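You operate a simulated robot arm through the tools that you are given. There is no shell and no other tool. Be economical: measure what you need, move in short steps, check, and stop when the job is done.

Carry out the task below with a simulated robot arm. There is one attempt and no reset: what you move stays moved.

TASK
Close up the enclosure and set vent and fan as its chart says for the grey-flange reel above.
Fine: the wide door shut and latched.

Only the result counts: the job must be done as asked and must still hold three seconds after the hand-in. Knocking over, shifting, dropping, spilling or breaking anything else fails it.

THE ROBOT
A 6-joint arm with a two-finger parallel gripper, fixed in place. Base frame: the origin is at the foot of the arm, x ahead of it, y to its left, z up. Readings come in mm, rad, newtons and seconds.
With the tool pointing down near the work surface it reaches from about 340 to 460 mm from the base axis. Its first joint turns from -2.897 to 2.897 rad. Payload 3.91 kg.
The TCP is the grasp point between the finger pads, 30 mm short of the fingertips. In the tool frame z runs along the fingers and y along their closing line. The gripper opens to 110 mm. The fingers are 20 mm wide and 10 mm thick; the gripper's body (48 by 112 mm) begins 55 mm behind the TCP.
Orientation is told as [roll, pitch, yaw] about the base's x, y, z axes, in that order, counted from this pose: with the fingers straight down and closing along the base's y, the tool's x points along the base's -x, its y along +y and its z along -z.

THE INTERFACE
- The arm moves only by the tool nudge_tool. Its argument "series" is a list of rows, each an object (a shift or turn left out is 0, a gripper value left out holds the last) with "translation": the shift along the tool's x, y, z in mm, a list of three; "rotation": the turn, a rotation vector about the tool's x, y, z in rad, a list of three; "fingers": the opening, from 0 (shut) to 1 (fully open). In form: [{"translation": [dx, dy, dz], "rotation": [rx, ry, rz], "fingers": fingers}, ...]. A call has 1 to 10 rows; each row shifts and turns the commanded pose from where the row before left it, along the tool's axes as they then stand. Each row takes 0.2 s and may step no farther than 50 mm and 0.15 rad from the row before; otherwise, or with a gripper value out of range, the whole call is refused. Where a pose cannot be reached the arm comes as near as it can. A force on the tool above 40 N (or 10 N above the force at the start of the call, whichever is more), or a blocked arm, ends the call early, and 0.2 s more pass. Each finger travels about 45 mm/s and halts on what it meets, pressing with about 29 N; the grip force reading is that of the motor and also rises with nothing between the fingers. The clock runs only during rows and for 0.2 s after the last one: add rows that do not move to give the fingers time. The reply holds the time, the measured pose of the TCP, the force on the tool along the base axes, the opening and the grip force, in the units named above and with some noise, with the torque about the TCP (base axes, N m) and any sound that the robot's microphone picked up, and new pictures: "pictures" is both (left out), scene, wrist or none.
- Cameras (640 x 400 px; columns grow to the right, rows downward): "scene" is fixed at [49.5, 649.5, 1803.3]; the picture's right is [-0.20, -0.98, 0.00], its down [-0.71, 0.15, -0.69] and it looks along [0.68, -0.14, -0.72] (base axes); focal length 246 px, centre (320, 200). "wrist" rides on the gripper at [77, 7, -114] in the tool frame; the picture's right is [-0.09, 1.00, 0.00], its down [-0.80, -0.07, -0.59] and it looks along [-0.59, -0.05, 0.80] (tool axes); focal length 270 px, centre (320, 200).
- move_column(by): slides the trunk up (or, below 0, down) by that many mm; the arm rides with it, the base frame stays. It gives what a move gives, with no picture.
- point_at(camera, pixels): for up to 12 pixels [column, row] of the newest picture of that camera ("zoom" is the newest enlarged one), the place [x, y, z] in the base frame of the surface seen there, good to about 2 mm. It takes no simulated time.
- zoom(camera, box): a new picture of the part [left, top, right, bottom] of that camera's present view, enlarged. It takes no simulated time.
- sign_off(): hands the job in; it is judged then, once.

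Keep the steps short. Do not move on a guess: measure, check each grasp and each placing, and mend mistakes. In all there are 80 turns and 200 pictures (those below and enlarged ones count). Leave the gripper open and the arm clear of the work at the hand-in unless told otherwise, and finish with a single line.

The tools are called by a JSON object that holds its "api" and its "payload". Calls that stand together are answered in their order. nudge_tool: Moves the arm, as the interface text tells. Its arguments: {"type":"object","properties":{"series":{"type":"array"},"pictures":{"type":"string","enum":["both","scene","wrist","none"]}},"required":["series"]} The other tools are called the same way: move_column (by) slides the trunk up or down; point_at (camera, pixels) gives the place of the surface under pixels of a picture; zoom (camera, box) takes an enlarged picture of a part of a camera's view; sign_off () hands the job in.

At the start:

```text
time_s: 0.0
ee_pos: [411.6, -16.1, 1407.2]
tcp_rot: [-0.001, 0.002, 0.001]
force: [-1.1, -0.1, -0.3]
torque: [0.01, 0.01, 0.01]
opening: 109.9
finger_force: 0.0
trunk travel left (down, up): [-575.0, 35.0]
```

scene: 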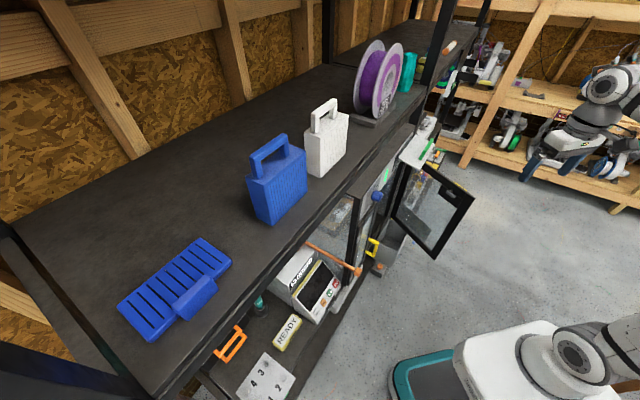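
wrist: 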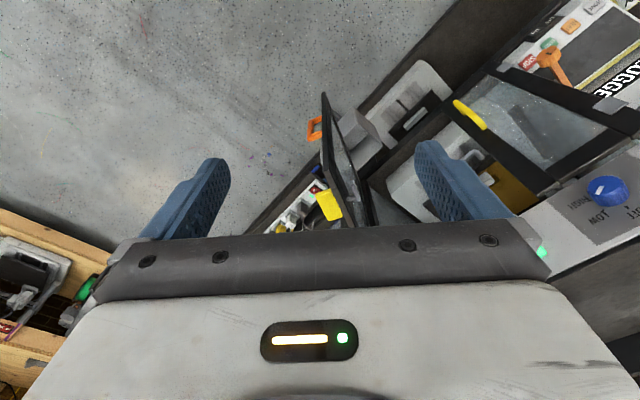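

I see a shelf with a purple reel on top, and an enclosure below it with an open door and a blue knob. I'll enlarge several parts to understand the layout.

{"api": "zoom", "payload": {"camera": "scene", "box": [330, 120, 490, 220]}}

{"api": "zoom", "payload": {"camera": "scene", "box": [260, 170, 420, 300]}}

{"api": "zoom", "payload": {"camera": "wrist", "box": [300, 50, 640, 270]}}

{"api": "zoom", "payload": {"camera": "scene", "box": [340, 30, 440, 130]}}

```text
4.00 times, centred on (410, 170) of scene
```

zoom: 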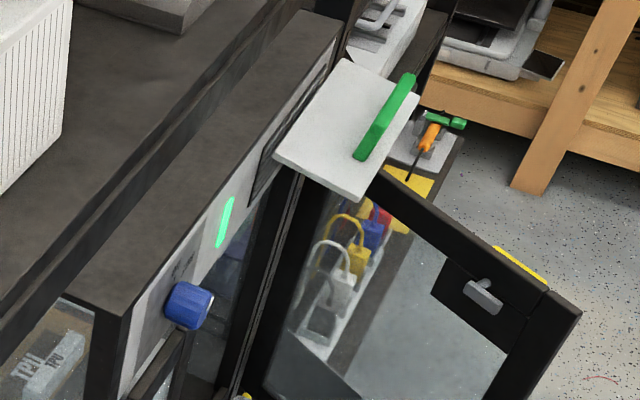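

```text
3.08 times, centred on (340, 235) of scene
```

zoom: 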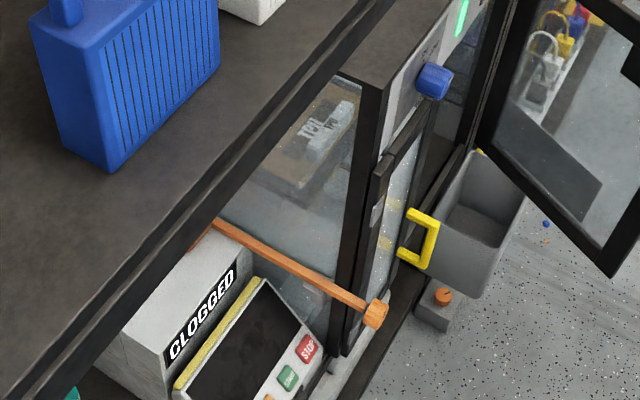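

```text
1.82 times, centred on (470, 160) of wrist
```

zoom: 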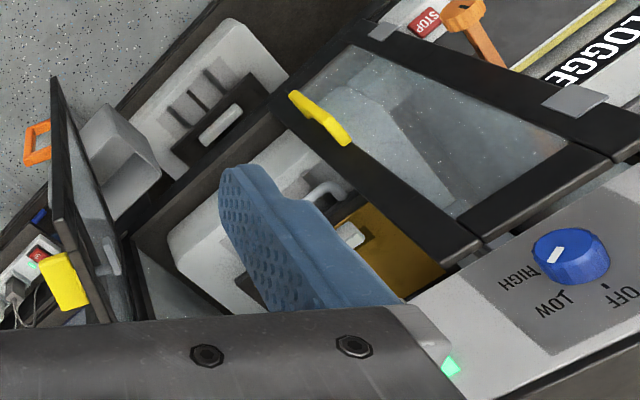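

```text
4.00 times, centred on (390, 80) of scene
```

zoom: 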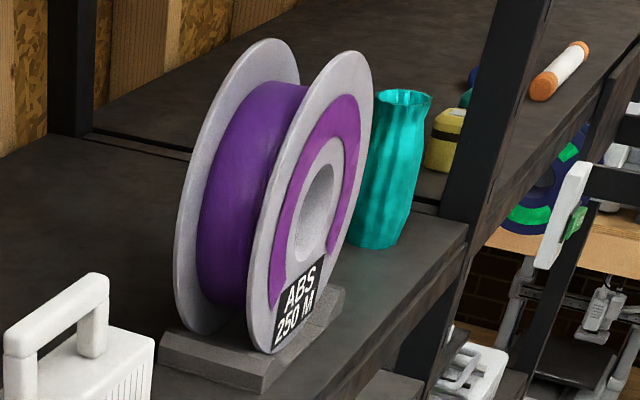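

The reel label reads ABS. Next I'll measure the main parts in the scene view.

{"api": "point_at", "payload": {"camera": "scene", "pixels": [[377, 196], [386, 176], [371, 248], [414, 146], [427, 150], [402, 163], [472, 202], [436, 257], [458, 186], [353, 271], [314, 246], [376, 270]]}}

{"api": "point_at", "payload": {"camera": "wrist", "pixels": [[606, 190], [470, 115], [328, 205], [326, 95], [350, 215], [545, 55], [315, 128], [410, 120], [495, 70], [547, 115], [542, 253], [388, 185]]}}

{"api": "zoom", "payload": {"camera": "scene", "box": [220, 280, 380, 400]}}

```text
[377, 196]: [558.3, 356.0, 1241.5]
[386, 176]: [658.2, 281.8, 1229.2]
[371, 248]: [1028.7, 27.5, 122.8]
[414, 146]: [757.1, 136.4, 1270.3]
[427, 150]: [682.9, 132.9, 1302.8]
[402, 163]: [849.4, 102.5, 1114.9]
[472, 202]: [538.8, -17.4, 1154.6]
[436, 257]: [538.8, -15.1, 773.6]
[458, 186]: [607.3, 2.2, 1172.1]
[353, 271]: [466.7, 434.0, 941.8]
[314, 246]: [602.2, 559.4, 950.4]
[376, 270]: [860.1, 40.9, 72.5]
```

```text
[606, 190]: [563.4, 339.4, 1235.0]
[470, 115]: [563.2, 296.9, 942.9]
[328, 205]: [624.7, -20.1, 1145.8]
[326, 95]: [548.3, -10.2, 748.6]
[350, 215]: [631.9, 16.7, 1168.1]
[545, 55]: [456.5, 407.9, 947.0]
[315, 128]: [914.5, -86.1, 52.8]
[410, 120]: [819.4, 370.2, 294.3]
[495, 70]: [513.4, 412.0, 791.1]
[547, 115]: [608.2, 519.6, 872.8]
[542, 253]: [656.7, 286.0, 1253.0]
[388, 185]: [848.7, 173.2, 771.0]
```

```text
3.33 times, centred on (300, 340) of scene
```

zoom: 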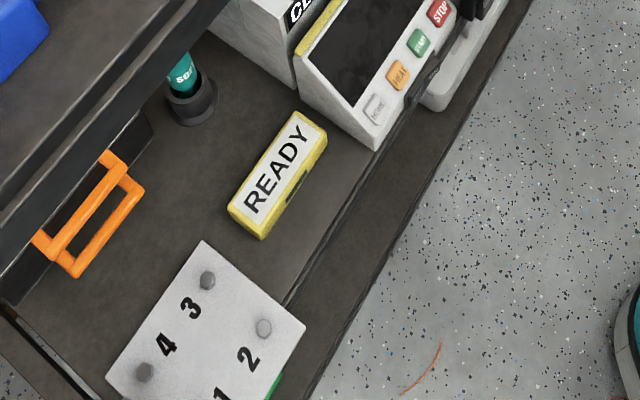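

The wrist camera looks too far downward to see the enclosure front. I'll turn the tool left and tilt it up so the camera faces it.

{"api": "nudge_tool", "payload": {"series": [{"rotation": [0, 0, -0.15], "translation": [0, 0, 0]}, {"rotation": [0, 0, -0.15]}, {"rotation": [0, 0, -0.15]}, {"rotation": [0, 0, -0.15]}, {"rotation": [0, -0.15, 0]}, {"rotation": [0, -0.15, 0]}, {"rotation": [0, -0.15, 0]}, {"rotation": [0, -0.15, 0]}], "pictures": "both"}}

```text
time_s: 1.8
ee_pos: [411.9, -16.3, 1408.1]
tcp_rot: [-0.001, -0.602, 0.601]
force: [-0.3, -0.3, 0.5]
torque: [0.01, 0.0, -0.01]
opening: 110.2
finger_force: 0.0
trunk travel left (down, up): [-575.0, 35.0]
```

scene: 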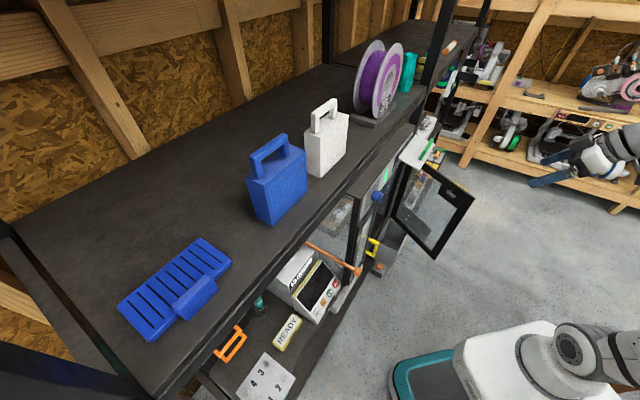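
wrist: 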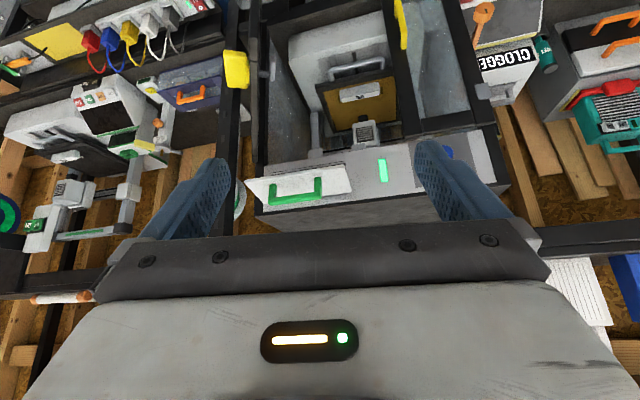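

The view is upside down but clear. I'll enlarge the panel and door.

{"api": "zoom", "payload": {"camera": "wrist", "box": [220, 110, 540, 240]}}

{"api": "zoom", "payload": {"camera": "wrist", "box": [210, 0, 530, 150]}}

{"api": "point_at", "payload": {"camera": "wrist", "pixels": [[265, 185], [350, 170], [297, 190], [383, 170], [258, 210], [447, 152], [237, 70], [243, 120], [243, 20], [403, 20], [440, 130], [360, 175]]}}

```text
2.00 times, centred on (380, 175) of wrist
```

zoom: 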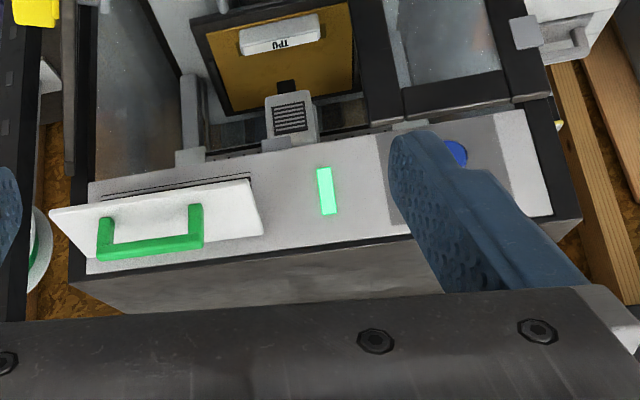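

```text
2.00 times, centred on (370, 75) of wrist
```

zoom: 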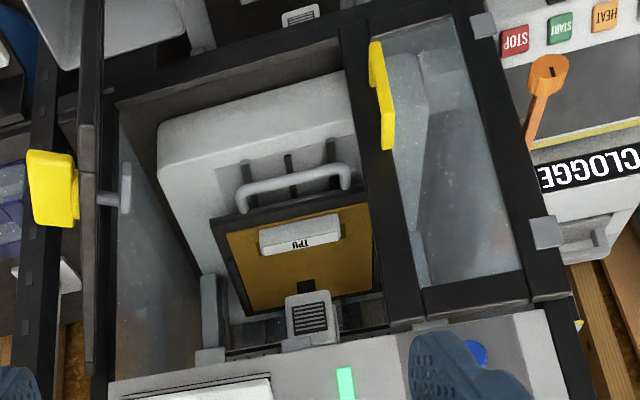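

```text
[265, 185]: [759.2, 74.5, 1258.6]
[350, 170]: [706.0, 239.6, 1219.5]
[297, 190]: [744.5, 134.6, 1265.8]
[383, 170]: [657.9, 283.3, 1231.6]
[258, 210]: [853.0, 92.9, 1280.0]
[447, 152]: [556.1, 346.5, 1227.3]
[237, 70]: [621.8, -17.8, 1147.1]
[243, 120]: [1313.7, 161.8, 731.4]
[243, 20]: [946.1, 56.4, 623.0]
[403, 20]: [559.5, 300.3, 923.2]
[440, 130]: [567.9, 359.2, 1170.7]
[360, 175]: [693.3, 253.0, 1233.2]
```

No chart is visible yet. I'll measure the frame edges and the doors to get the geometry, and zoom in on the inside and the far door.

{"api": "point_at", "payload": {"camera": "wrist", "pixels": [[267, 45], [262, 200], [270, 160], [275, 178], [254, 60], [254, 130], [254, 180], [249, 100], [385, 25], [412, 155], [485, 140], [398, 3]]}}

{"api": "zoom", "payload": {"camera": "wrist", "box": [215, 40, 295, 220]}}

{"api": "zoom", "payload": {"camera": "wrist", "box": [360, 0, 500, 90]}}

```text
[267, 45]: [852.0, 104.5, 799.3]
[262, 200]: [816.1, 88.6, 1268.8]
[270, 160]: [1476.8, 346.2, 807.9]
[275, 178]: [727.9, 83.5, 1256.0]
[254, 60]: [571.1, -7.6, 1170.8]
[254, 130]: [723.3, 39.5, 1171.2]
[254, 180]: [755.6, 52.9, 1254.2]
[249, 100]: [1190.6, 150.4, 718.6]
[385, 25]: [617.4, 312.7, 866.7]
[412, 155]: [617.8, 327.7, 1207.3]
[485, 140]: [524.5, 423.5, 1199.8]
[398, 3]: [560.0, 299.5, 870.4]
```

```text
2.22 times, centred on (255, 130) of wrist
```

zoom: 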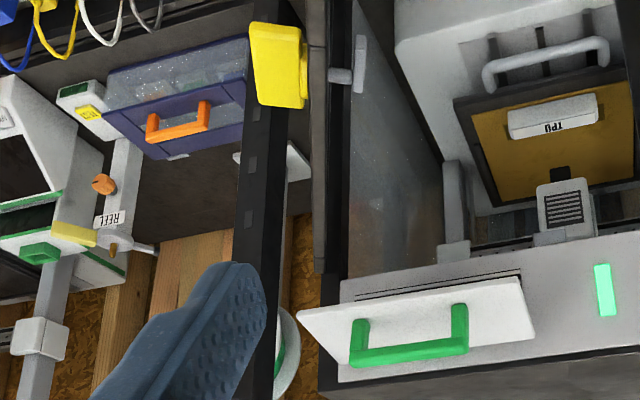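

```text
4.44 times, centred on (430, 45) of wrist
```

zoom: 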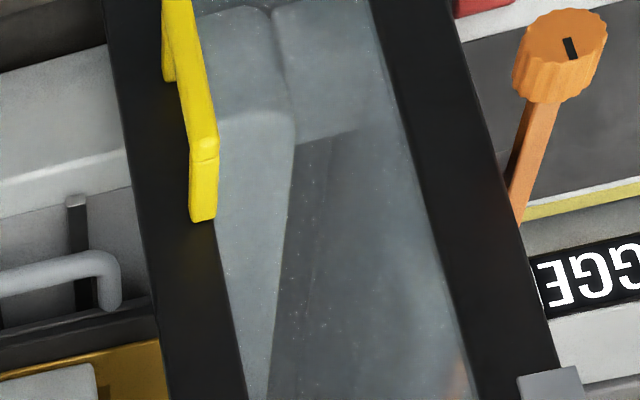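

The front plane runs diagonally at about 45°. The wide door is hinged at about (850, 85) and stands about 60° open. Its outer face is hidden, so I'll move back and right and turn to see it.

{"api": "nudge_tool", "payload": {"series": [{"translation": [29.3, -24.1, -20.1]}, {"translation": [29.3, -24.1, -20.1]}, {"translation": [29.3, -24.1, -20.1]}, {"translation": [29.3, -24.1, -20.1]}, {"translation": [29.3, -24.1, -20.1]}, {"translation": [29.3, -24.1, -20.1]}, {"translation": [29.3, -24.1, -20.1]}, {"rotation": [-0.0706, 0, -0.103]}, {"rotation": [-0.0706, 0, -0.103]}], "pictures": "none"}}

{"api": "move_column", "payload": {"by": -200}}

{"api": "nudge_tool", "payload": {"series": [{"fingers": 0}, {"fingers": 0}, {"fingers": 0}, {"fingers": 0}, {"fingers": 0}, {"fingers": 0}], "pictures": "wrist"}}

```text
time_s: 3.8
ee_pos: [302.9, -298.0, 1407.2]
tcp_rot: [0.0, -0.601, 0.851]
force: [-0.2, 0.5, -0.2]
torque: [-0.01, -0.01, 0.03]
opening: 110.1
finger_force: 0.1
trunk travel left (down, up): [-575.0, 35.0]
```

```text
time_s: 6.0
ee_pos: [301.9, -295.2, 1208.0]
tcp_rot: [0.0, -0.599, 0.85]
force: [-0.3, -0.6, -0.6]
torque: [0.0, 0.02, 0.0]
opening: 110.1
finger_force: 0.0
trunk travel left (down, up): [-375.0, 235.0]
```

```text
time_s: 7.4
ee_pos: [301.7, -296.5, 1207.2]
tcp_rot: [0.0, -0.6, 0.85]
force: [-0.8, 0.1, 0.0]
torque: [0.01, -0.02, 0.05]
opening: 0.1
finger_force: 13.8
trunk travel left (down, up): [-375.0, 235.0]
```

wrist: 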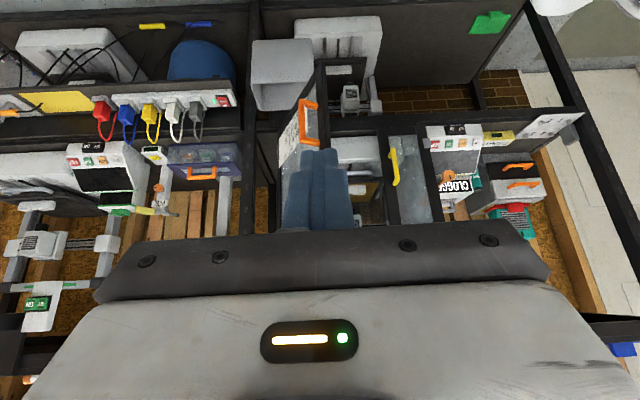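

A white chart with an orange frame handle beside it shows at about (295, 140) on the door's outer face. I'll zoom in on it.

{"api": "zoom", "payload": {"camera": "wrist", "box": [270, 90, 350, 170]}}

{"api": "zoom", "payload": {"camera": "wrist", "box": [370, 70, 530, 230]}}

{"api": "point_at", "payload": {"camera": "wrist", "pixels": [[293, 145], [290, 165], [310, 120], [303, 102], [393, 150], [396, 175], [310, 140]]}}

```text
5.00 times, centred on (310, 130) of wrist
```

zoom: 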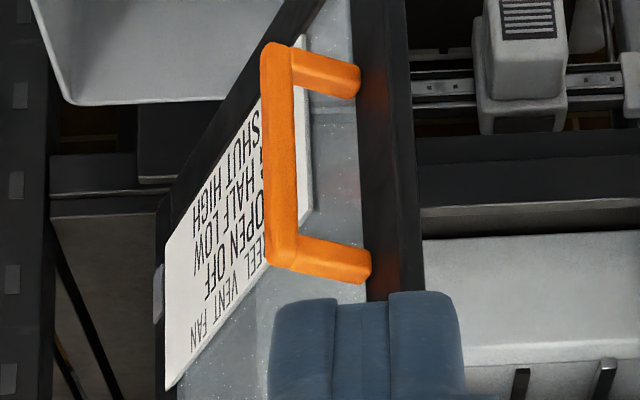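

```text
2.50 times, centred on (450, 150) of wrist
```

zoom: 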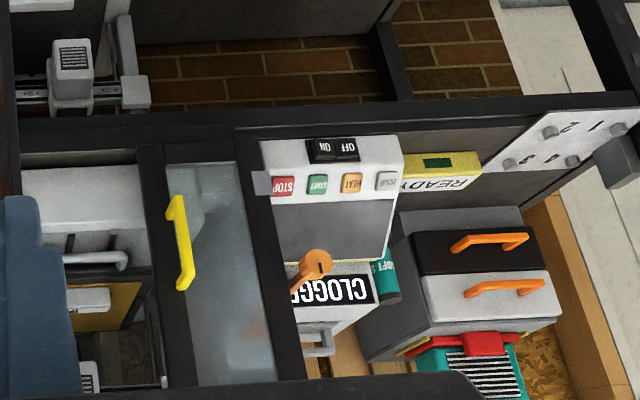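

```text
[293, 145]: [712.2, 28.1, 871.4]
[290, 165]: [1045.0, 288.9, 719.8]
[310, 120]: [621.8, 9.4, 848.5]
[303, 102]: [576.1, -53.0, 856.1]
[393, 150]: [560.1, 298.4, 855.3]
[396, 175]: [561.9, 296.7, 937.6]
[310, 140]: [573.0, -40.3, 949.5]
```

The chart reads VENT/FAN: OPEN–OFF, HALF–LOW, SHUT–HIGH. The reel names are behind the orange handle, so I'll read them once the door is closed. I'll check whether the narrow door is flush by measuring its stiles and sill.

{"api": "point_at", "payload": {"camera": "wrist", "pixels": [[433, 150], [437, 200], [473, 150], [482, 200], [410, 122], [450, 122], [447, 134], [428, 134], [441, 90], [386, 115]]}}

{"api": "zoom", "payload": {"camera": "wrist", "box": [340, 100, 480, 230]}}

```text
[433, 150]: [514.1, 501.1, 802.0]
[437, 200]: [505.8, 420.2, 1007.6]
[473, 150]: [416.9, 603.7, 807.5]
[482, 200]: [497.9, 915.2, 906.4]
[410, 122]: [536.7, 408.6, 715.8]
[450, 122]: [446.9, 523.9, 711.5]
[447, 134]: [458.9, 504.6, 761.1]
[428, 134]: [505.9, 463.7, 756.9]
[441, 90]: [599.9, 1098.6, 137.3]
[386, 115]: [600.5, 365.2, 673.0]
```

```text
3.08 times, centred on (410, 165) of wrist
```

zoom: 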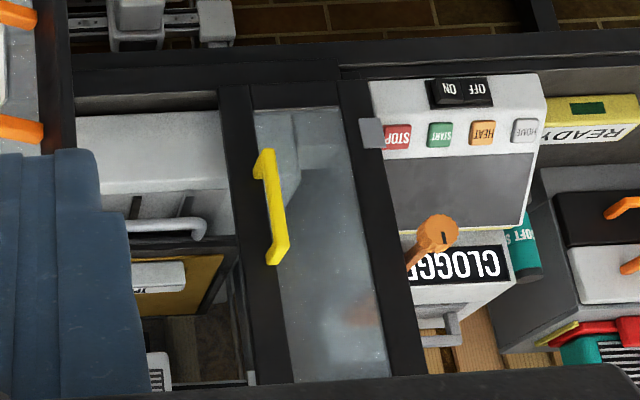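

My pixels missed the stiles, so I'll measure those again from this zoom.

{"api": "point_at", "payload": {"camera": "zoom", "pixels": [[240, 120], [255, 300], [262, 370], [355, 110], [375, 220], [395, 340], [330, 300], [200, 75], [345, 75], [420, 70], [372, 132], [440, 240]]}}

```text
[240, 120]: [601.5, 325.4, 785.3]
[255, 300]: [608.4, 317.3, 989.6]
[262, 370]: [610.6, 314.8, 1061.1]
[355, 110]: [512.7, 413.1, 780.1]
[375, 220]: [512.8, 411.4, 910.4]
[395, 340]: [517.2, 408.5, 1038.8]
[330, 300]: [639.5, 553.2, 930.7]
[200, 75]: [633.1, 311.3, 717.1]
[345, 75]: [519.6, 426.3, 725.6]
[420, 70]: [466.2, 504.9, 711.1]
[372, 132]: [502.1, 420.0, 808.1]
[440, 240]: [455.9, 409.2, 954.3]
```

The narrow door is parallel to the front and about 14 mm proud of it, so it is closed. The front faces at exactly 45°. Next I'll lower the trunk and reorient so the closed fingers can push the wide door from outside, above the orange handle (z 950) and below the yellow latch.

{"api": "move_column", "payload": {"by": -150}}

{"api": "nudge_tool", "payload": {"series": [{"rotation": [0, -0.133, 0]}, {"rotation": [0, -0.133, 0]}, {"rotation": [0, -0.133, 0]}, {"rotation": [-0.098, 0, -0.063]}, {"rotation": [-0.098, 0, -0.063]}, {"rotation": [-0.098, 0, -0.063]}], "pictures": "wrist"}}

```text
time_s: 9.1
ee_pos: [302.4, -295.9, 1057.7]
tcp_rot: [0.001, -0.601, 0.85]
force: [-0.2, -0.6, 0.4]
torque: [0.0, -0.01, 0.01]
opening: 0.0
finger_force: 29.3
trunk travel left (down, up): [-225.0, 385.0]
```

```text
time_s: 10.5
ee_pos: [325.0, -276.0, 1018.7]
tcp_rot: [-0.005, -0.997, 1.201]
force: [1.1, 0.4, -0.1]
torque: [0.02, 0.0, 0.0]
opening: 0.0
finger_force: 29.0
out of reach, approached as far as the arm can: row 5, 6
trunk travel left (down, up): [-225.0, 385.0]
```

wrist: 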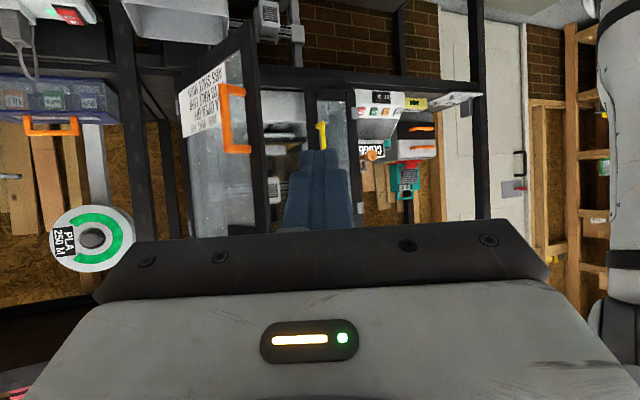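

The chart is now exposed at about (205, 90). I'll zoom in and measure nearby parts.

{"api": "zoom", "payload": {"camera": "wrist", "box": [170, 50, 260, 150]}}

{"api": "point_at", "payload": {"camera": "wrist", "pixels": [[234, 118], [200, 180], [240, 210], [250, 60], [170, 20], [90, 240], [130, 100], [60, 125], [185, 60], [255, 150]]}}

```text
4.00 times, centred on (215, 100) of wrist
```

zoom: 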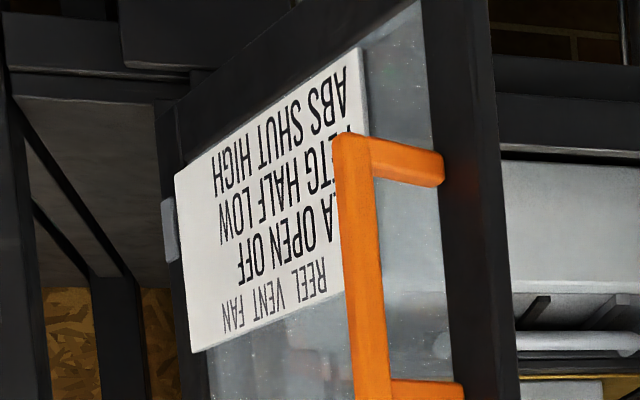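

```text
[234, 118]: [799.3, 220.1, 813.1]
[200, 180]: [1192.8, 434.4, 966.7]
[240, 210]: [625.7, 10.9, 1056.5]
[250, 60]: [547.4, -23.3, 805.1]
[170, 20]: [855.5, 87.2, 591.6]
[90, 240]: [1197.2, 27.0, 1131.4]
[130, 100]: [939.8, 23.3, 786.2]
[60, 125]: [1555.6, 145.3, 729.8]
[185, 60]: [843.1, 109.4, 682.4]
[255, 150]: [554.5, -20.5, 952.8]
```

The chart reads ABS: vent SHUT, fan HIGH. The right side is clear of obstacles, so I'll approach a point just outside the door.

{"api": "nudge_tool", "payload": {"series": [{"translation": [-24.2, -25.8, 23.1]}, {"translation": [-24.2, -25.8, 23.1]}, {"translation": [-24.2, -25.8, 23.1]}, {"translation": [-24.2, -25.8, 23.1]}, {"translation": [-24.2, -25.8, 23.1]}, {"translation": [-24.2, -25.8, 23.1]}], "pictures": "wrist"}}

```text
time_s: 11.9
ee_pos: [540.4, -149.9, 1065.3]
tcp_rot: [0.002, -1.002, 1.198]
force: [-0.1, 0.5, 0.1]
torque: [-0.03, 0.0, 0.01]
opening: 0.0
finger_force: 28.8
trunk travel left (down, up): [-225.0, 385.0]
```

wrist: 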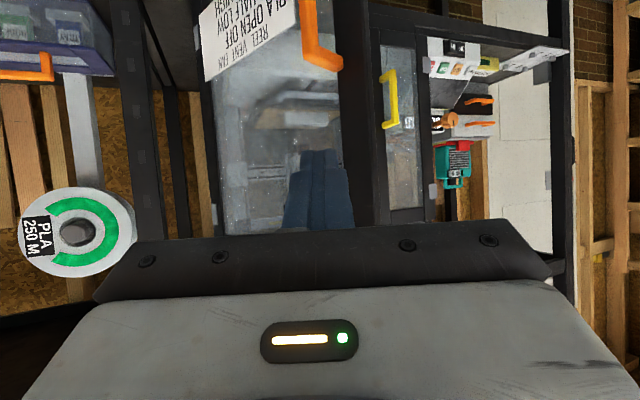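

I'm clear. Next I'll close in to just short of the door face.

{"api": "nudge_tool", "payload": {"series": [{"translation": [-22, -6.3, 34.2]}, {"translation": [-22, -6.3, 34.2]}, {"translation": [-22, -6.3, 34.2]}], "pictures": "both"}}

```text
time_s: 12.7
ee_pos: [603.2, -43.0, 1065.2]
tcp_rot: [0.002, -0.999, 1.198]
force: [-0.2, -0.1, 0.6]
torque: [-0.02, -0.01, -0.02]
opening: 0.0
finger_force: 29.2
trunk travel left (down, up): [-225.0, 385.0]
```

scene: 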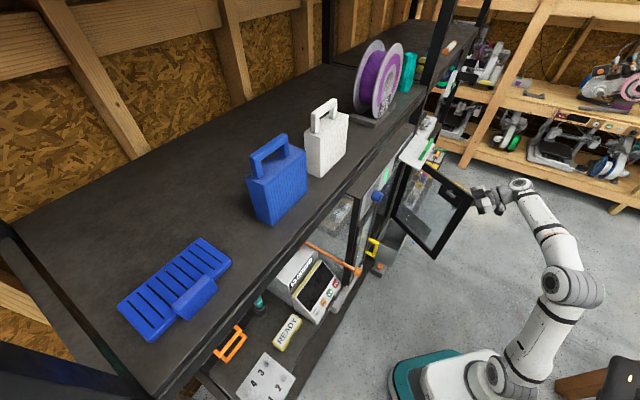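
wrist: 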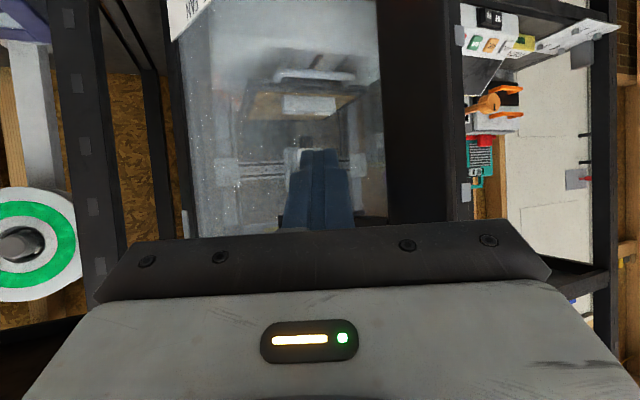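

The fingers are in front of the glass. Now the push along the arc, in its first part.

{"api": "nudge_tool", "payload": {"series": [{"translation": [-9.9, 17, 15.5]}, {"translation": [-10.3, 14.4, 16.1]}, {"translation": [-10.3, 14.4, 16.1]}, {"translation": [-11.6, 10.5, 18.1]}, {"translation": [-11.6, 10.5, 18.1]}], "pictures": "scene"}}

```text
time_s: 13.9
ee_pos: [575.2, 74.3, 1065.6]
tcp_rot: [0.0, -0.999, 1.196]
force: [-0.2, -0.9, -0.5]
torque: [0.0, 0.02, 0.02]
opening: 0.0
finger_force: 28.9
trunk travel left (down, up): [-225.0, 385.0]
```

scene: 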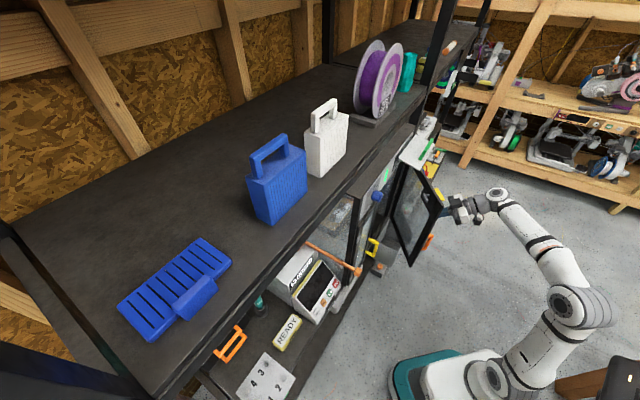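

The door is following with negligible force. I'll continue along the arc.

{"api": "nudge_tool", "payload": {"series": [{"translation": [-12.7, 6, 19.7]}, {"translation": [-12.7, 6, 19.7]}, {"translation": [-12.8, 1.6, 19.9]}, {"translation": [-12.8, 1.6, 19.9]}], "pictures": "both"}}

```text
time_s: 14.9
ee_pos: [594.3, 167.6, 1065.0]
tcp_rot: [0.002, -0.999, 1.199]
force: [-0.4, -0.1, 0.0]
torque: [-0.01, -0.01, 0.02]
opening: 0.0
finger_force: 28.8
trunk travel left (down, up): [-225.0, 385.0]
```

scene: 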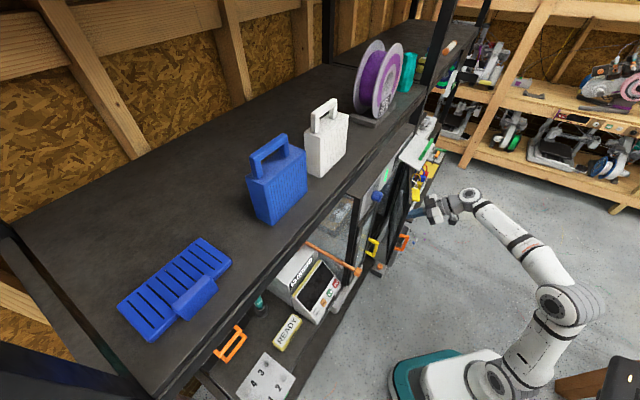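
wrist: 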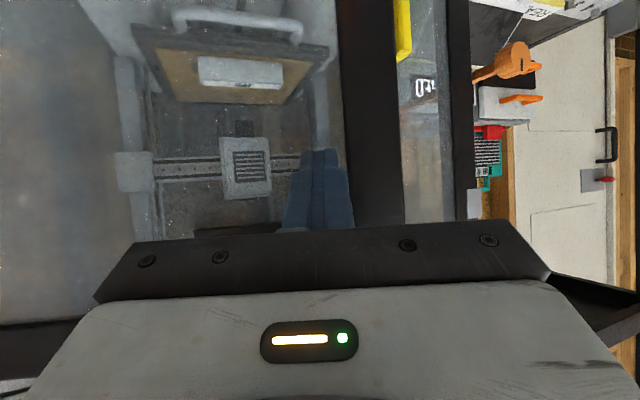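

About 20° remains. I'll continue and then go slowly to contact with the frame.

{"api": "nudge_tool", "payload": {"series": [{"translation": [-12.8, -3.1, 20]}, {"translation": [-12.8, -3.1, 20]}, {"translation": [-8.2, -5, 12.8]}, {"translation": [-8.2, -5, 12.8]}, {"translation": [-4.1, -2.5, 6.4]}, {"translation": [-4.1, -2.5, 6.4]}, {"translation": [-3, -1.5, 5]}, {"translation": [-3, -1.5, 5]}], "pictures": "both"}}

```text
time_s: 16.4
ee_pos: [646.2, 241.8, 1064.7]
tcp_rot: [-0.001, -0.993, 1.2]
force: [-21.1, -19.3, 1.0]
torque: [-0.11, 0.16, 0.14]
opening: 0.2
finger_force: 29.1
trunk travel left (down, up): [-225.0, 385.0]
stopped in row 7: the force on the tool passed its limit at 49 N (the readings are from after the stop); the commanded pose is now the measured one
```

scene: 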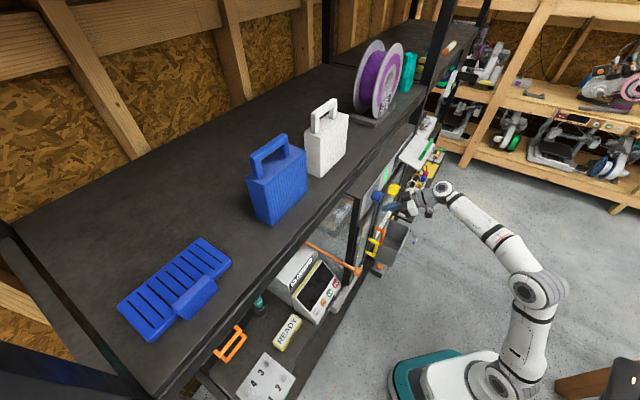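
wrist: 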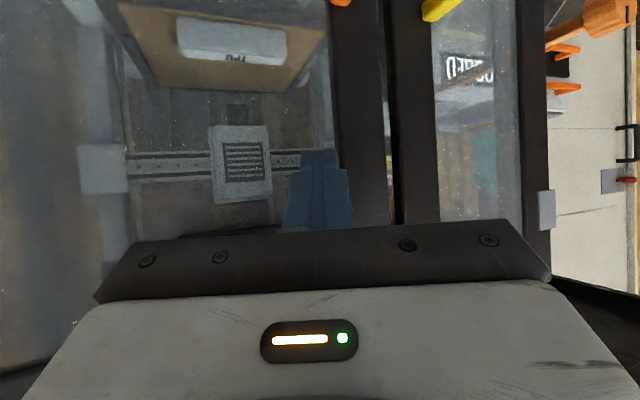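

Contact is firm at about 49 N. I'll check that the wide door is flush with the narrow one and find the yellow latch.

{"api": "point_at", "payload": {"camera": "wrist", "pixels": [[360, 60], [370, 150], [405, 60], [410, 160], [530, 80], [20, 350]]}}

{"api": "zoom", "payload": {"camera": "scene", "box": [350, 130, 450, 230]}}

```text
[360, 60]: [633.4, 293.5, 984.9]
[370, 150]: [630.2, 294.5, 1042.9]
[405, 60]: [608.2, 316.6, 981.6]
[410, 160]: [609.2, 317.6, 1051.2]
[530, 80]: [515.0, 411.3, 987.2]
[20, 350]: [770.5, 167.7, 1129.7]
```

```text
4.00 times, centred on (400, 180) of scene
```

zoom: 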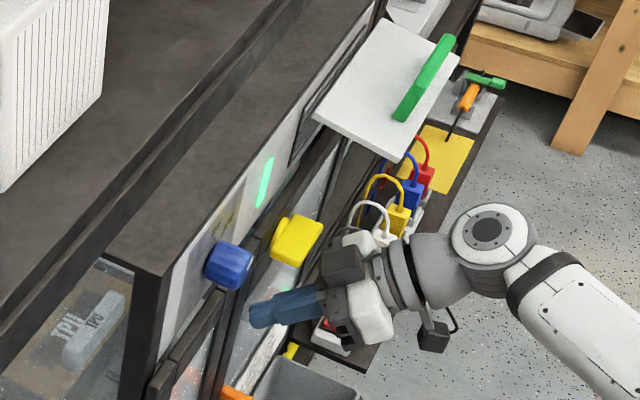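

Both doors are flush (x+y ≈ 926 for each). I'll back off, square up to the front, and look at the latch.

{"api": "nudge_tool", "payload": {"series": [{"translation": [21.6, 0, -33.6]}, {"translation": [21.6, 0, -33.6]}, {"translation": [21.6, 0, -33.6]}, {"translation": [21.6, 0, -33.6]}, {"rotation": [0.116, 0, 0.0745]}, {"rotation": [0.116, 0, 0.0745]}, {"rotation": [0.116, 0, 0.0745]}], "pictures": "both"}}

```text
time_s: 18.0
ee_pos: [591.0, 94.7, 1065.3]
tcp_rot: [0.0, -0.991, 0.786]
force: [-0.1, -0.1, -0.4]
torque: [-0.01, 0.02, -0.01]
opening: 0.0
finger_force: 29.2
trunk travel left (down, up): [-225.0, 385.0]
```

scene: 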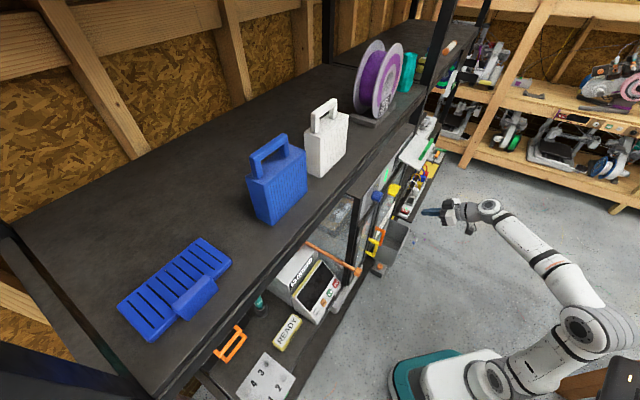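
wrist: 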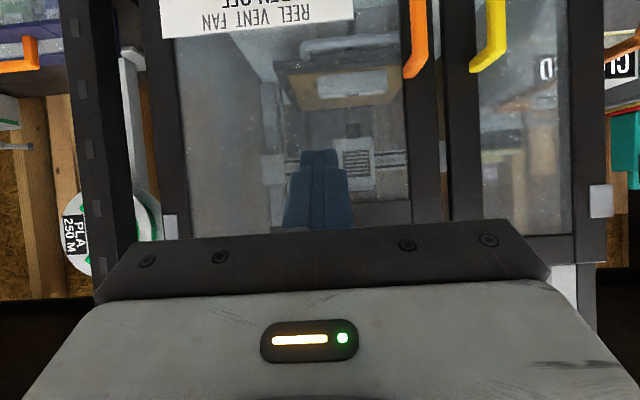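

The door stays shut. I'll raise the trunk and back off to view the latch, knob and flap.

{"api": "nudge_tool", "payload": {"series": [{"translation": [21.6, 0, -33.6]}, {"translation": [21.6, 0, -33.6]}, {"translation": [21.6, 0, -33.6]}, {"translation": [21.6, 0, -33.6]}], "pictures": "none"}}

{"api": "move_column", "payload": {"by": 225}}

{"api": "nudge_tool", "payload": {"series": [{"rotation": [0, 0.1, 0]}, {"rotation": [0, 0.1, 0]}], "pictures": "wrist"}}

```text
time_s: 19.0
ee_pos: [478.7, -17.8, 1067.0]
tcp_rot: [-0.002, -0.991, 0.787]
force: [0.6, -0.9, 0.2]
torque: [-0.02, 0.04, 0.01]
opening: 0.1
finger_force: 29.1
trunk travel left (down, up): [-225.0, 385.0]
```

```text
time_s: 21.4
ee_pos: [478.0, -17.7, 1292.3]
tcp_rot: [0.0, -0.991, 0.786]
force: [-0.4, 0.0, -0.5]
torque: [0.02, 0.02, 0.01]
opening: 0.0
finger_force: 28.3
trunk travel left (down, up): [-450.0, 160.0]
```

```text
time_s: 22.0
ee_pos: [478.7, -17.9, 1291.3]
tcp_rot: [-0.002, -0.79, 0.788]
force: [0.9, 0.4, -0.5]
torque: [0.0, 0.0, -0.03]
opening: 0.0
finger_force: 29.5
trunk travel left (down, up): [-450.0, 160.0]
```

wrist: 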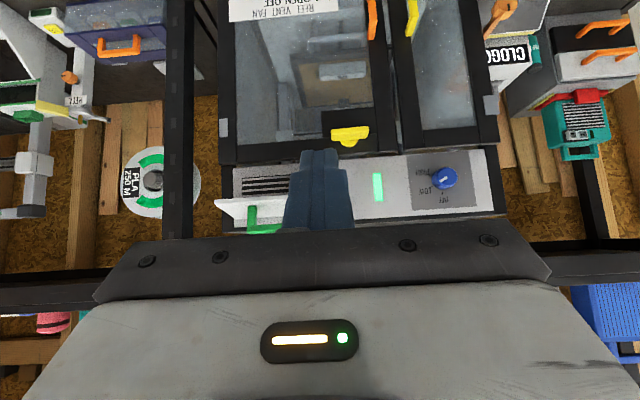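

The view is excellent now. I'll zoom on the latch, knob and flap, and measure them.

{"api": "zoom", "payload": {"camera": "wrist", "box": [310, 110, 390, 160]}}

{"api": "zoom", "payload": {"camera": "wrist", "box": [400, 145, 500, 225]}}

{"api": "zoom", "payload": {"camera": "wrist", "box": [205, 160, 315, 245]}}

{"api": "point_at", "payload": {"camera": "wrist", "pixels": [[336, 134], [350, 130], [365, 133], [348, 142], [445, 178], [460, 200], [420, 200], [240, 185], [228, 207], [250, 225], [275, 228], [377, 187]]}}

```text
8.00 times, centred on (350, 135) of wrist
```

zoom: 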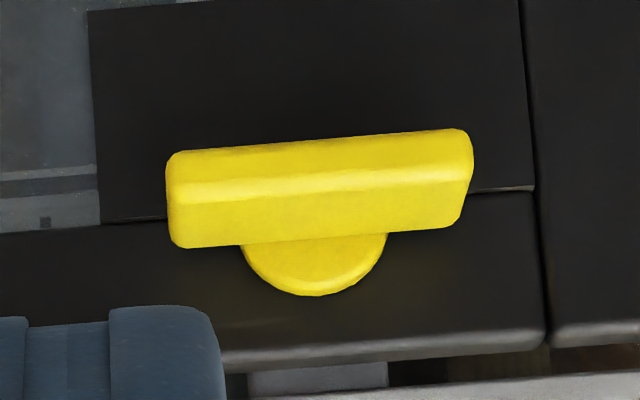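

```text
5.00 times, centred on (450, 185) of wrist
```

zoom: 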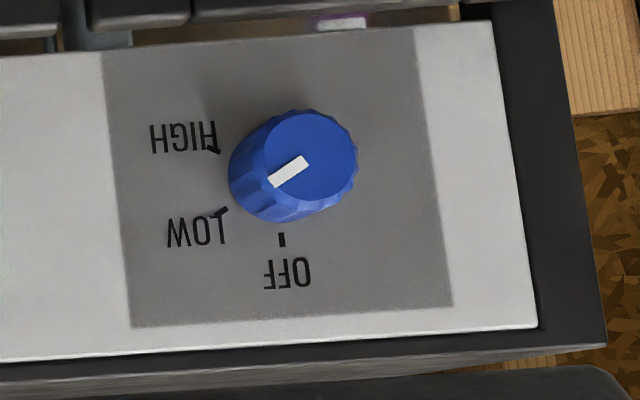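

```text
4.71 times, centred on (260, 202) of wrist
```

zoom: 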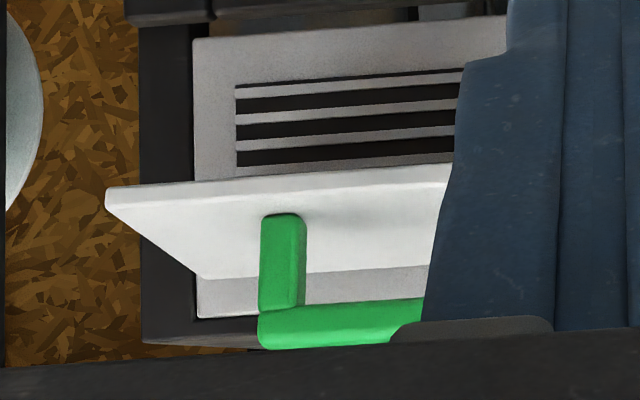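

```text
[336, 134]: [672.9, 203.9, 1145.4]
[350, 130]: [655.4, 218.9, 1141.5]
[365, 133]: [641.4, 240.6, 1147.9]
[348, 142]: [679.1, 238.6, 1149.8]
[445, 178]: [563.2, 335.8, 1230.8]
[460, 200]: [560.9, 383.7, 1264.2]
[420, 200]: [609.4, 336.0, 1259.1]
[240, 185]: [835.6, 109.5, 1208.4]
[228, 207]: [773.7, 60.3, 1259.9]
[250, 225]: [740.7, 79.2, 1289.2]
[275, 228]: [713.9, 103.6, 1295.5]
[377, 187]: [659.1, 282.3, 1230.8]
```

The vent flap is hinged at its top edge and swung out, so it has to fold down over the slots. The fan knob is at LOW and has to turn clockwise to HIGH. The yellow latch bar is horizontal, about 60 mm long, centred near (655, 220, 1146). I'll lower the trunk, point the tool horizontally and open the fingers partway.

{"api": "move_column", "payload": {"by": -145}}

{"api": "nudge_tool", "payload": {"series": [{"rotation": [0, -0.13, 0], "fingers": 0.85}, {"rotation": [0, -0.13, 0]}, {"rotation": [0, -0.13, 0]}, {"rotation": [0, -0.13, 0]}, {"rotation": [0, -0.13, 0]}, {"rotation": [0, -0.13, 0]}], "pictures": "wrist"}}

```text
time_s: 23.7
ee_pos: [477.1, -19.1, 1147.3]
tcp_rot: [0.0, -0.791, 0.79]
force: [-0.2, 0.2, 0.7]
torque: [-0.01, 0.0, 0.0]
opening: 0.0
finger_force: 29.2
trunk travel left (down, up): [-305.0, 305.0]
```

```text
time_s: 25.1
ee_pos: [478.7, -19.2, 1146.1]
tcp_rot: [-2.852, -1.568, -2.644]
force: [0.8, -0.3, -0.4]
torque: [0.0, -0.01, -0.01]
opening: 93.5
finger_force: 0.1
trunk travel left (down, up): [-305.0, 305.0]
```

wrist: 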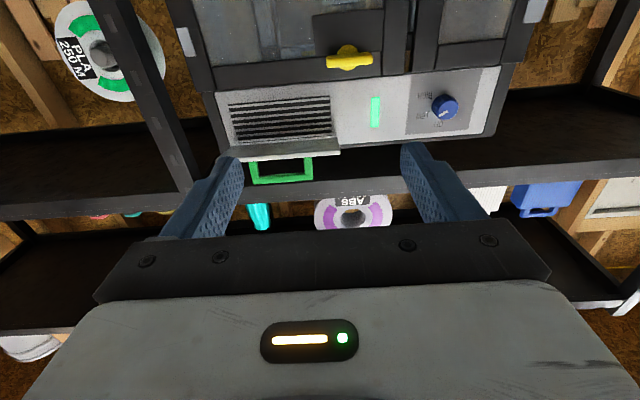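

The tool now points squarely at the front. I'll measure the latch ends, knob, marks, flap and vents.

{"api": "zoom", "payload": {"camera": "wrist", "box": [210, 30, 350, 190]}}

{"api": "zoom", "payload": {"camera": "wrist", "box": [310, 30, 480, 140]}}

{"api": "point_at", "payload": {"camera": "wrist", "pixels": [[331, 62], [369, 60], [350, 62], [346, 47], [280, 154], [232, 146], [338, 152], [224, 155], [282, 179], [230, 98], [332, 98], [445, 105]]}}

```text
2.50 times, centred on (280, 110) of wrist
```

zoom: 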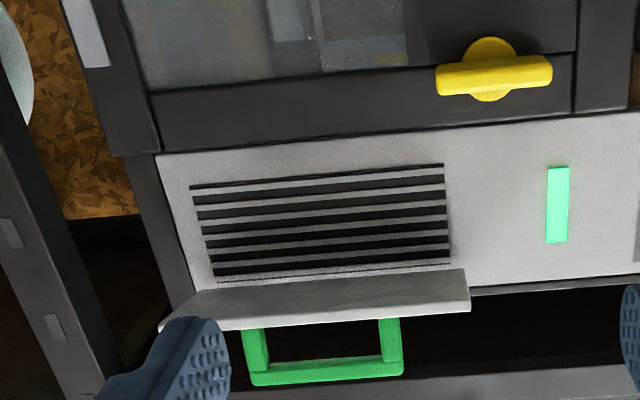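

```text
3.64 times, centred on (395, 85) of wrist
```

zoom: 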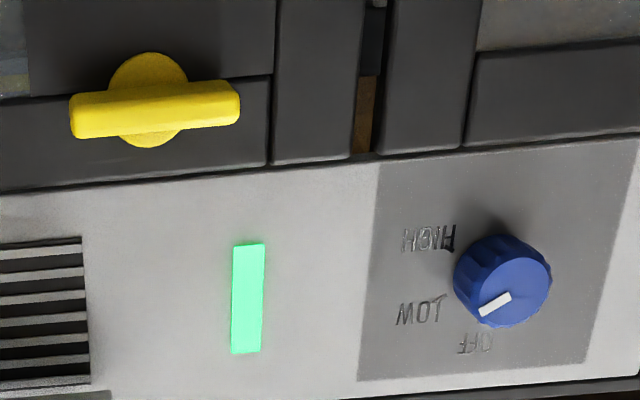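

```text
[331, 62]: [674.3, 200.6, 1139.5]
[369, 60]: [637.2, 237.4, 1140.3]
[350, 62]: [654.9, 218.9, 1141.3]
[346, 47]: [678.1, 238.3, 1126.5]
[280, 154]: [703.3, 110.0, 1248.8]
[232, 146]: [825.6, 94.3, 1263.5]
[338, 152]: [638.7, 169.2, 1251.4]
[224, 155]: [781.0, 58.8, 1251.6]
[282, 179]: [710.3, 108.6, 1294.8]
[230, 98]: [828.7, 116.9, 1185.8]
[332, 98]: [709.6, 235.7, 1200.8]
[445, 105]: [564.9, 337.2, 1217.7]
```

The latch bar runs about v −283 to −335 at z ≈ 1141. I'll move to a pre-grasp 80 mm in front of it.

{"api": "nudge_tool", "payload": {"series": [{"translation": [0.8, 8.6, 43]}, {"translation": [0.8, 8.6, 43]}, {"translation": [0.8, 8.6, 43]}, {"translation": [0.8, 8.6, 43]}, {"translation": [0.8, 8.6, 43]}], "pictures": "both"}}

```text
time_s: 26.3
ee_pos: [599.8, 164.4, 1142.9]
tcp_rot: [1.901, -1.57, -1.116]
force: [-0.9, -0.7, 0.2]
torque: [-0.02, -0.01, -0.01]
opening: 93.5
finger_force: 0.0
trunk travel left (down, up): [-305.0, 305.0]
```

scene: 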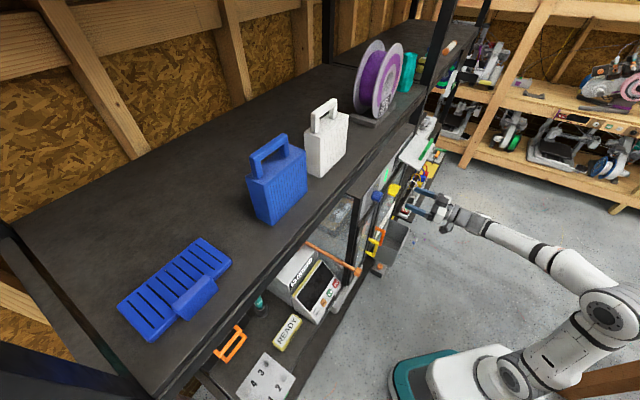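
wrist: 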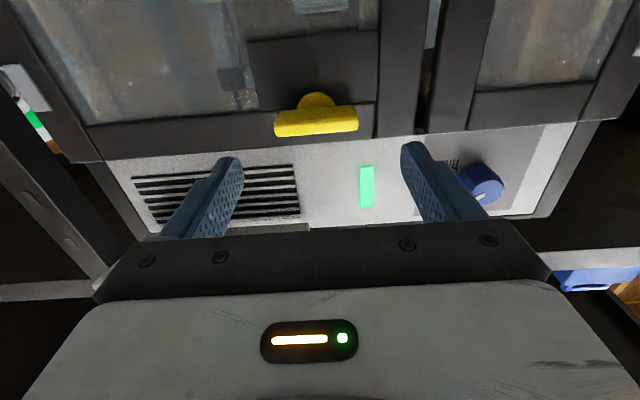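

Lined up. I'll measure the bar once more from here.

{"api": "point_at", "payload": {"camera": "wrist", "pixels": [[278, 125], [354, 120], [316, 115], [316, 128], [317, 97], [316, 122]]}}

```text
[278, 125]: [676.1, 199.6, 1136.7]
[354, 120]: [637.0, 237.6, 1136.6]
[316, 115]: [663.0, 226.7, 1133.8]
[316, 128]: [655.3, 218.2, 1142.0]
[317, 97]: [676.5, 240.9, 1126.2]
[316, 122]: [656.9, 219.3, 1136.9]
```

Alignment is good to 2 mm. I'll advance around the bar, stopping the tips about 8 mm from the door face, then close on its ends.

{"api": "nudge_tool", "payload": {"series": [{"translation": [0.5, -1, 39]}, {"translation": [0.5, -1, 37]}, {}, {"fingers": 0.45}, {"fingers": 0.45}, {"fingers": 0.45}, {"fingers": 0.45}], "pictures": "wrist"}}

```text
time_s: 27.9
ee_pos: [656.0, 217.1, 1141.3]
tcp_rot: [2.972, -1.571, -2.184]
force: [2.5, -1.7, 1.7]
torque: [-0.16, 0.13, -0.2]
opening: 63.9
finger_force: 44.1
trunk travel left (down, up): [-305.0, 305.0]
```

wrist: 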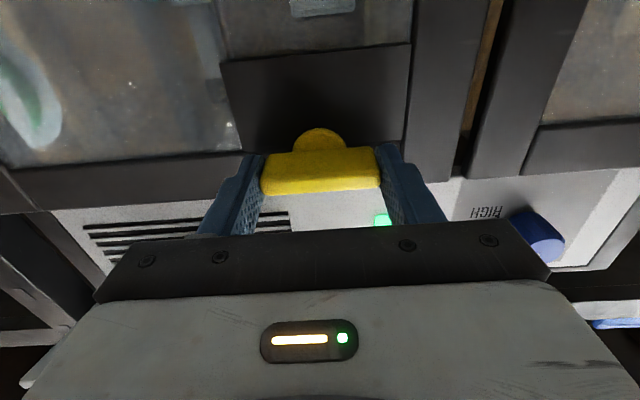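

The bar is gripped at 64 mm. I'll try a small clockwise turn and watch the torque.

{"api": "nudge_tool", "payload": {"series": [{"rotation": [0, 0, 0.1]}, {"rotation": [0, 0, 0.1]}, {"rotation": [0, 0, 0.1]}], "pictures": "wrist"}}

```text
time_s: 28.7
ee_pos: [655.9, 217.6, 1140.7]
tcp_rot: [1.576, -1.271, -0.79]
force: [3.4, -2.7, 6.6]
torque: [-0.97, 0.92, -0.26]
opening: 63.8
finger_force: 44.5
trunk travel left (down, up): [-305.0, 305.0]
```

wrist: 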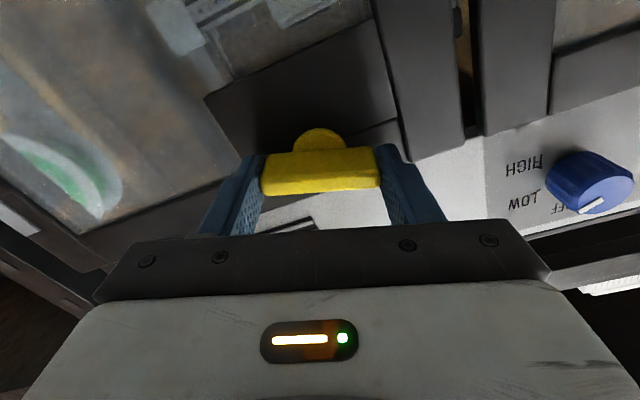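

The bar turns with the gripper and there is almost no torque about its axis. I'll continue clockwise.

{"api": "nudge_tool", "payload": {"series": [{"rotation": [0, 0, 0.12]}, {"rotation": [0, 0, 0.12]}, {"rotation": [0, 0, 0.12]}, {"rotation": [0, 0, 0.12]}], "pictures": "wrist"}}

```text
time_s: 29.7
ee_pos: [655.2, 215.2, 1140.9]
tcp_rot: [1.576, -0.788, -0.785]
force: [4.6, -3.0, 8.6]
torque: [-0.38, 0.39, -0.01]
opening: 63.9
finger_force: 44.7
trunk travel left (down, up): [-305.0, 305.0]
```

wrist: 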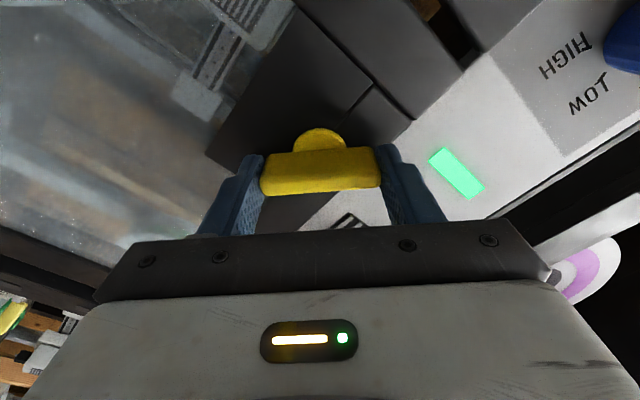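

Halfway. I'll continue to about 90°, watching for the stop.

{"api": "nudge_tool", "payload": {"series": [{"rotation": [0, 0, 0.12]}, {"rotation": [0, 0, 0.12]}, {"rotation": [0, 0, 0.12]}, {"rotation": [0, 0, 0.12]}, {"rotation": [0, 0, 0.1]}, {"rotation": [0, 0, 0.1]}, {"rotation": [0, 0, 0.1]}], "pictures": "both"}}

```text
time_s: 31.3
ee_pos: [654.6, 215.9, 1141.3]
tcp_rot: [1.571, -0.008, -0.787]
force: [6.1, -4.6, 9.9]
torque: [-0.75, 0.75, 0.11]
opening: 63.8
finger_force: 44.6
trunk travel left (down, up): [-305.0, 305.0]
```

scene: 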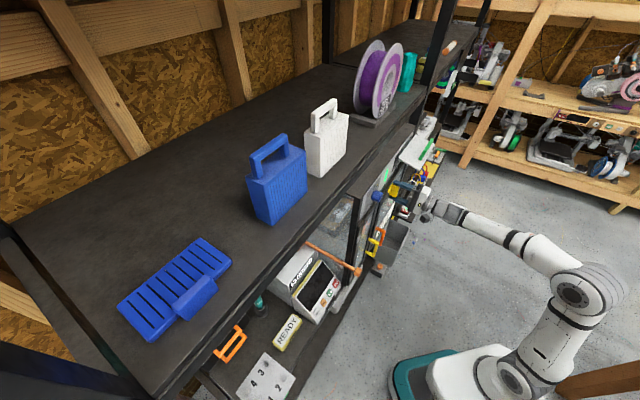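
wrist: 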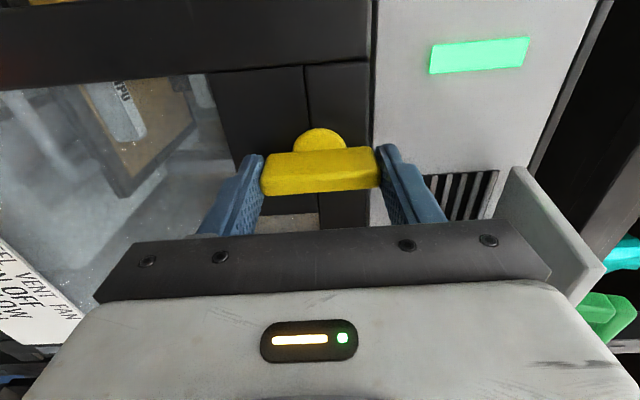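

The bar is vertical. To test the latch, I'll pull gently outward while still gripping.

{"api": "nudge_tool", "payload": {"series": [{"translation": [0, 0, -4]}, {"translation": [0, 0, -4]}, {"translation": [0, 0, -4]}], "pictures": "wrist"}}

```text
time_s: 31.9
ee_pos: [652.3, 213.6, 1141.3]
tcp_rot: [1.573, -0.012, -0.783]
force: [21.0, 11.1, 3.4]
torque: [-0.69, 0.67, 0.26]
opening: 63.9
finger_force: 45.1
trunk travel left (down, up): [-305.0, 305.0]
stopped in row 2: the force on the tool passed its limit at 43 N (the readings are from after the stop); the commanded pose is now the measured one
```

wrist: 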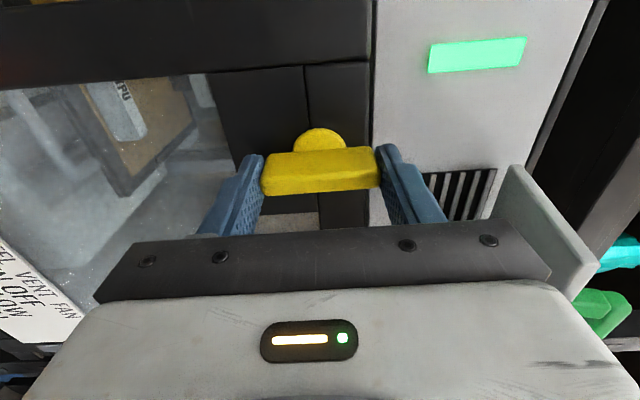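

The door holds at 43 N with only 3 mm of travel, so it is latched. I'll ease back and check for an end stop with a small further turn.

{"api": "nudge_tool", "payload": {"series": [{"translation": [0, 0, 3]}, {"rotation": [0, 0, 0.04]}, {"rotation": [0, 0, 0.04]}], "pictures": "none"}}

```text
time_s: 32.7
ee_pos: [654.2, 214.4, 1140.9]
tcp_rot: [1.573, 0.069, -0.784]
force: [2.8, -2.9, -9.2]
torque: [-1.45, -0.45, -0.61]
opening: 64.0
finger_force: 44.5
trunk travel left (down, up): [-305.0, 305.0]
```

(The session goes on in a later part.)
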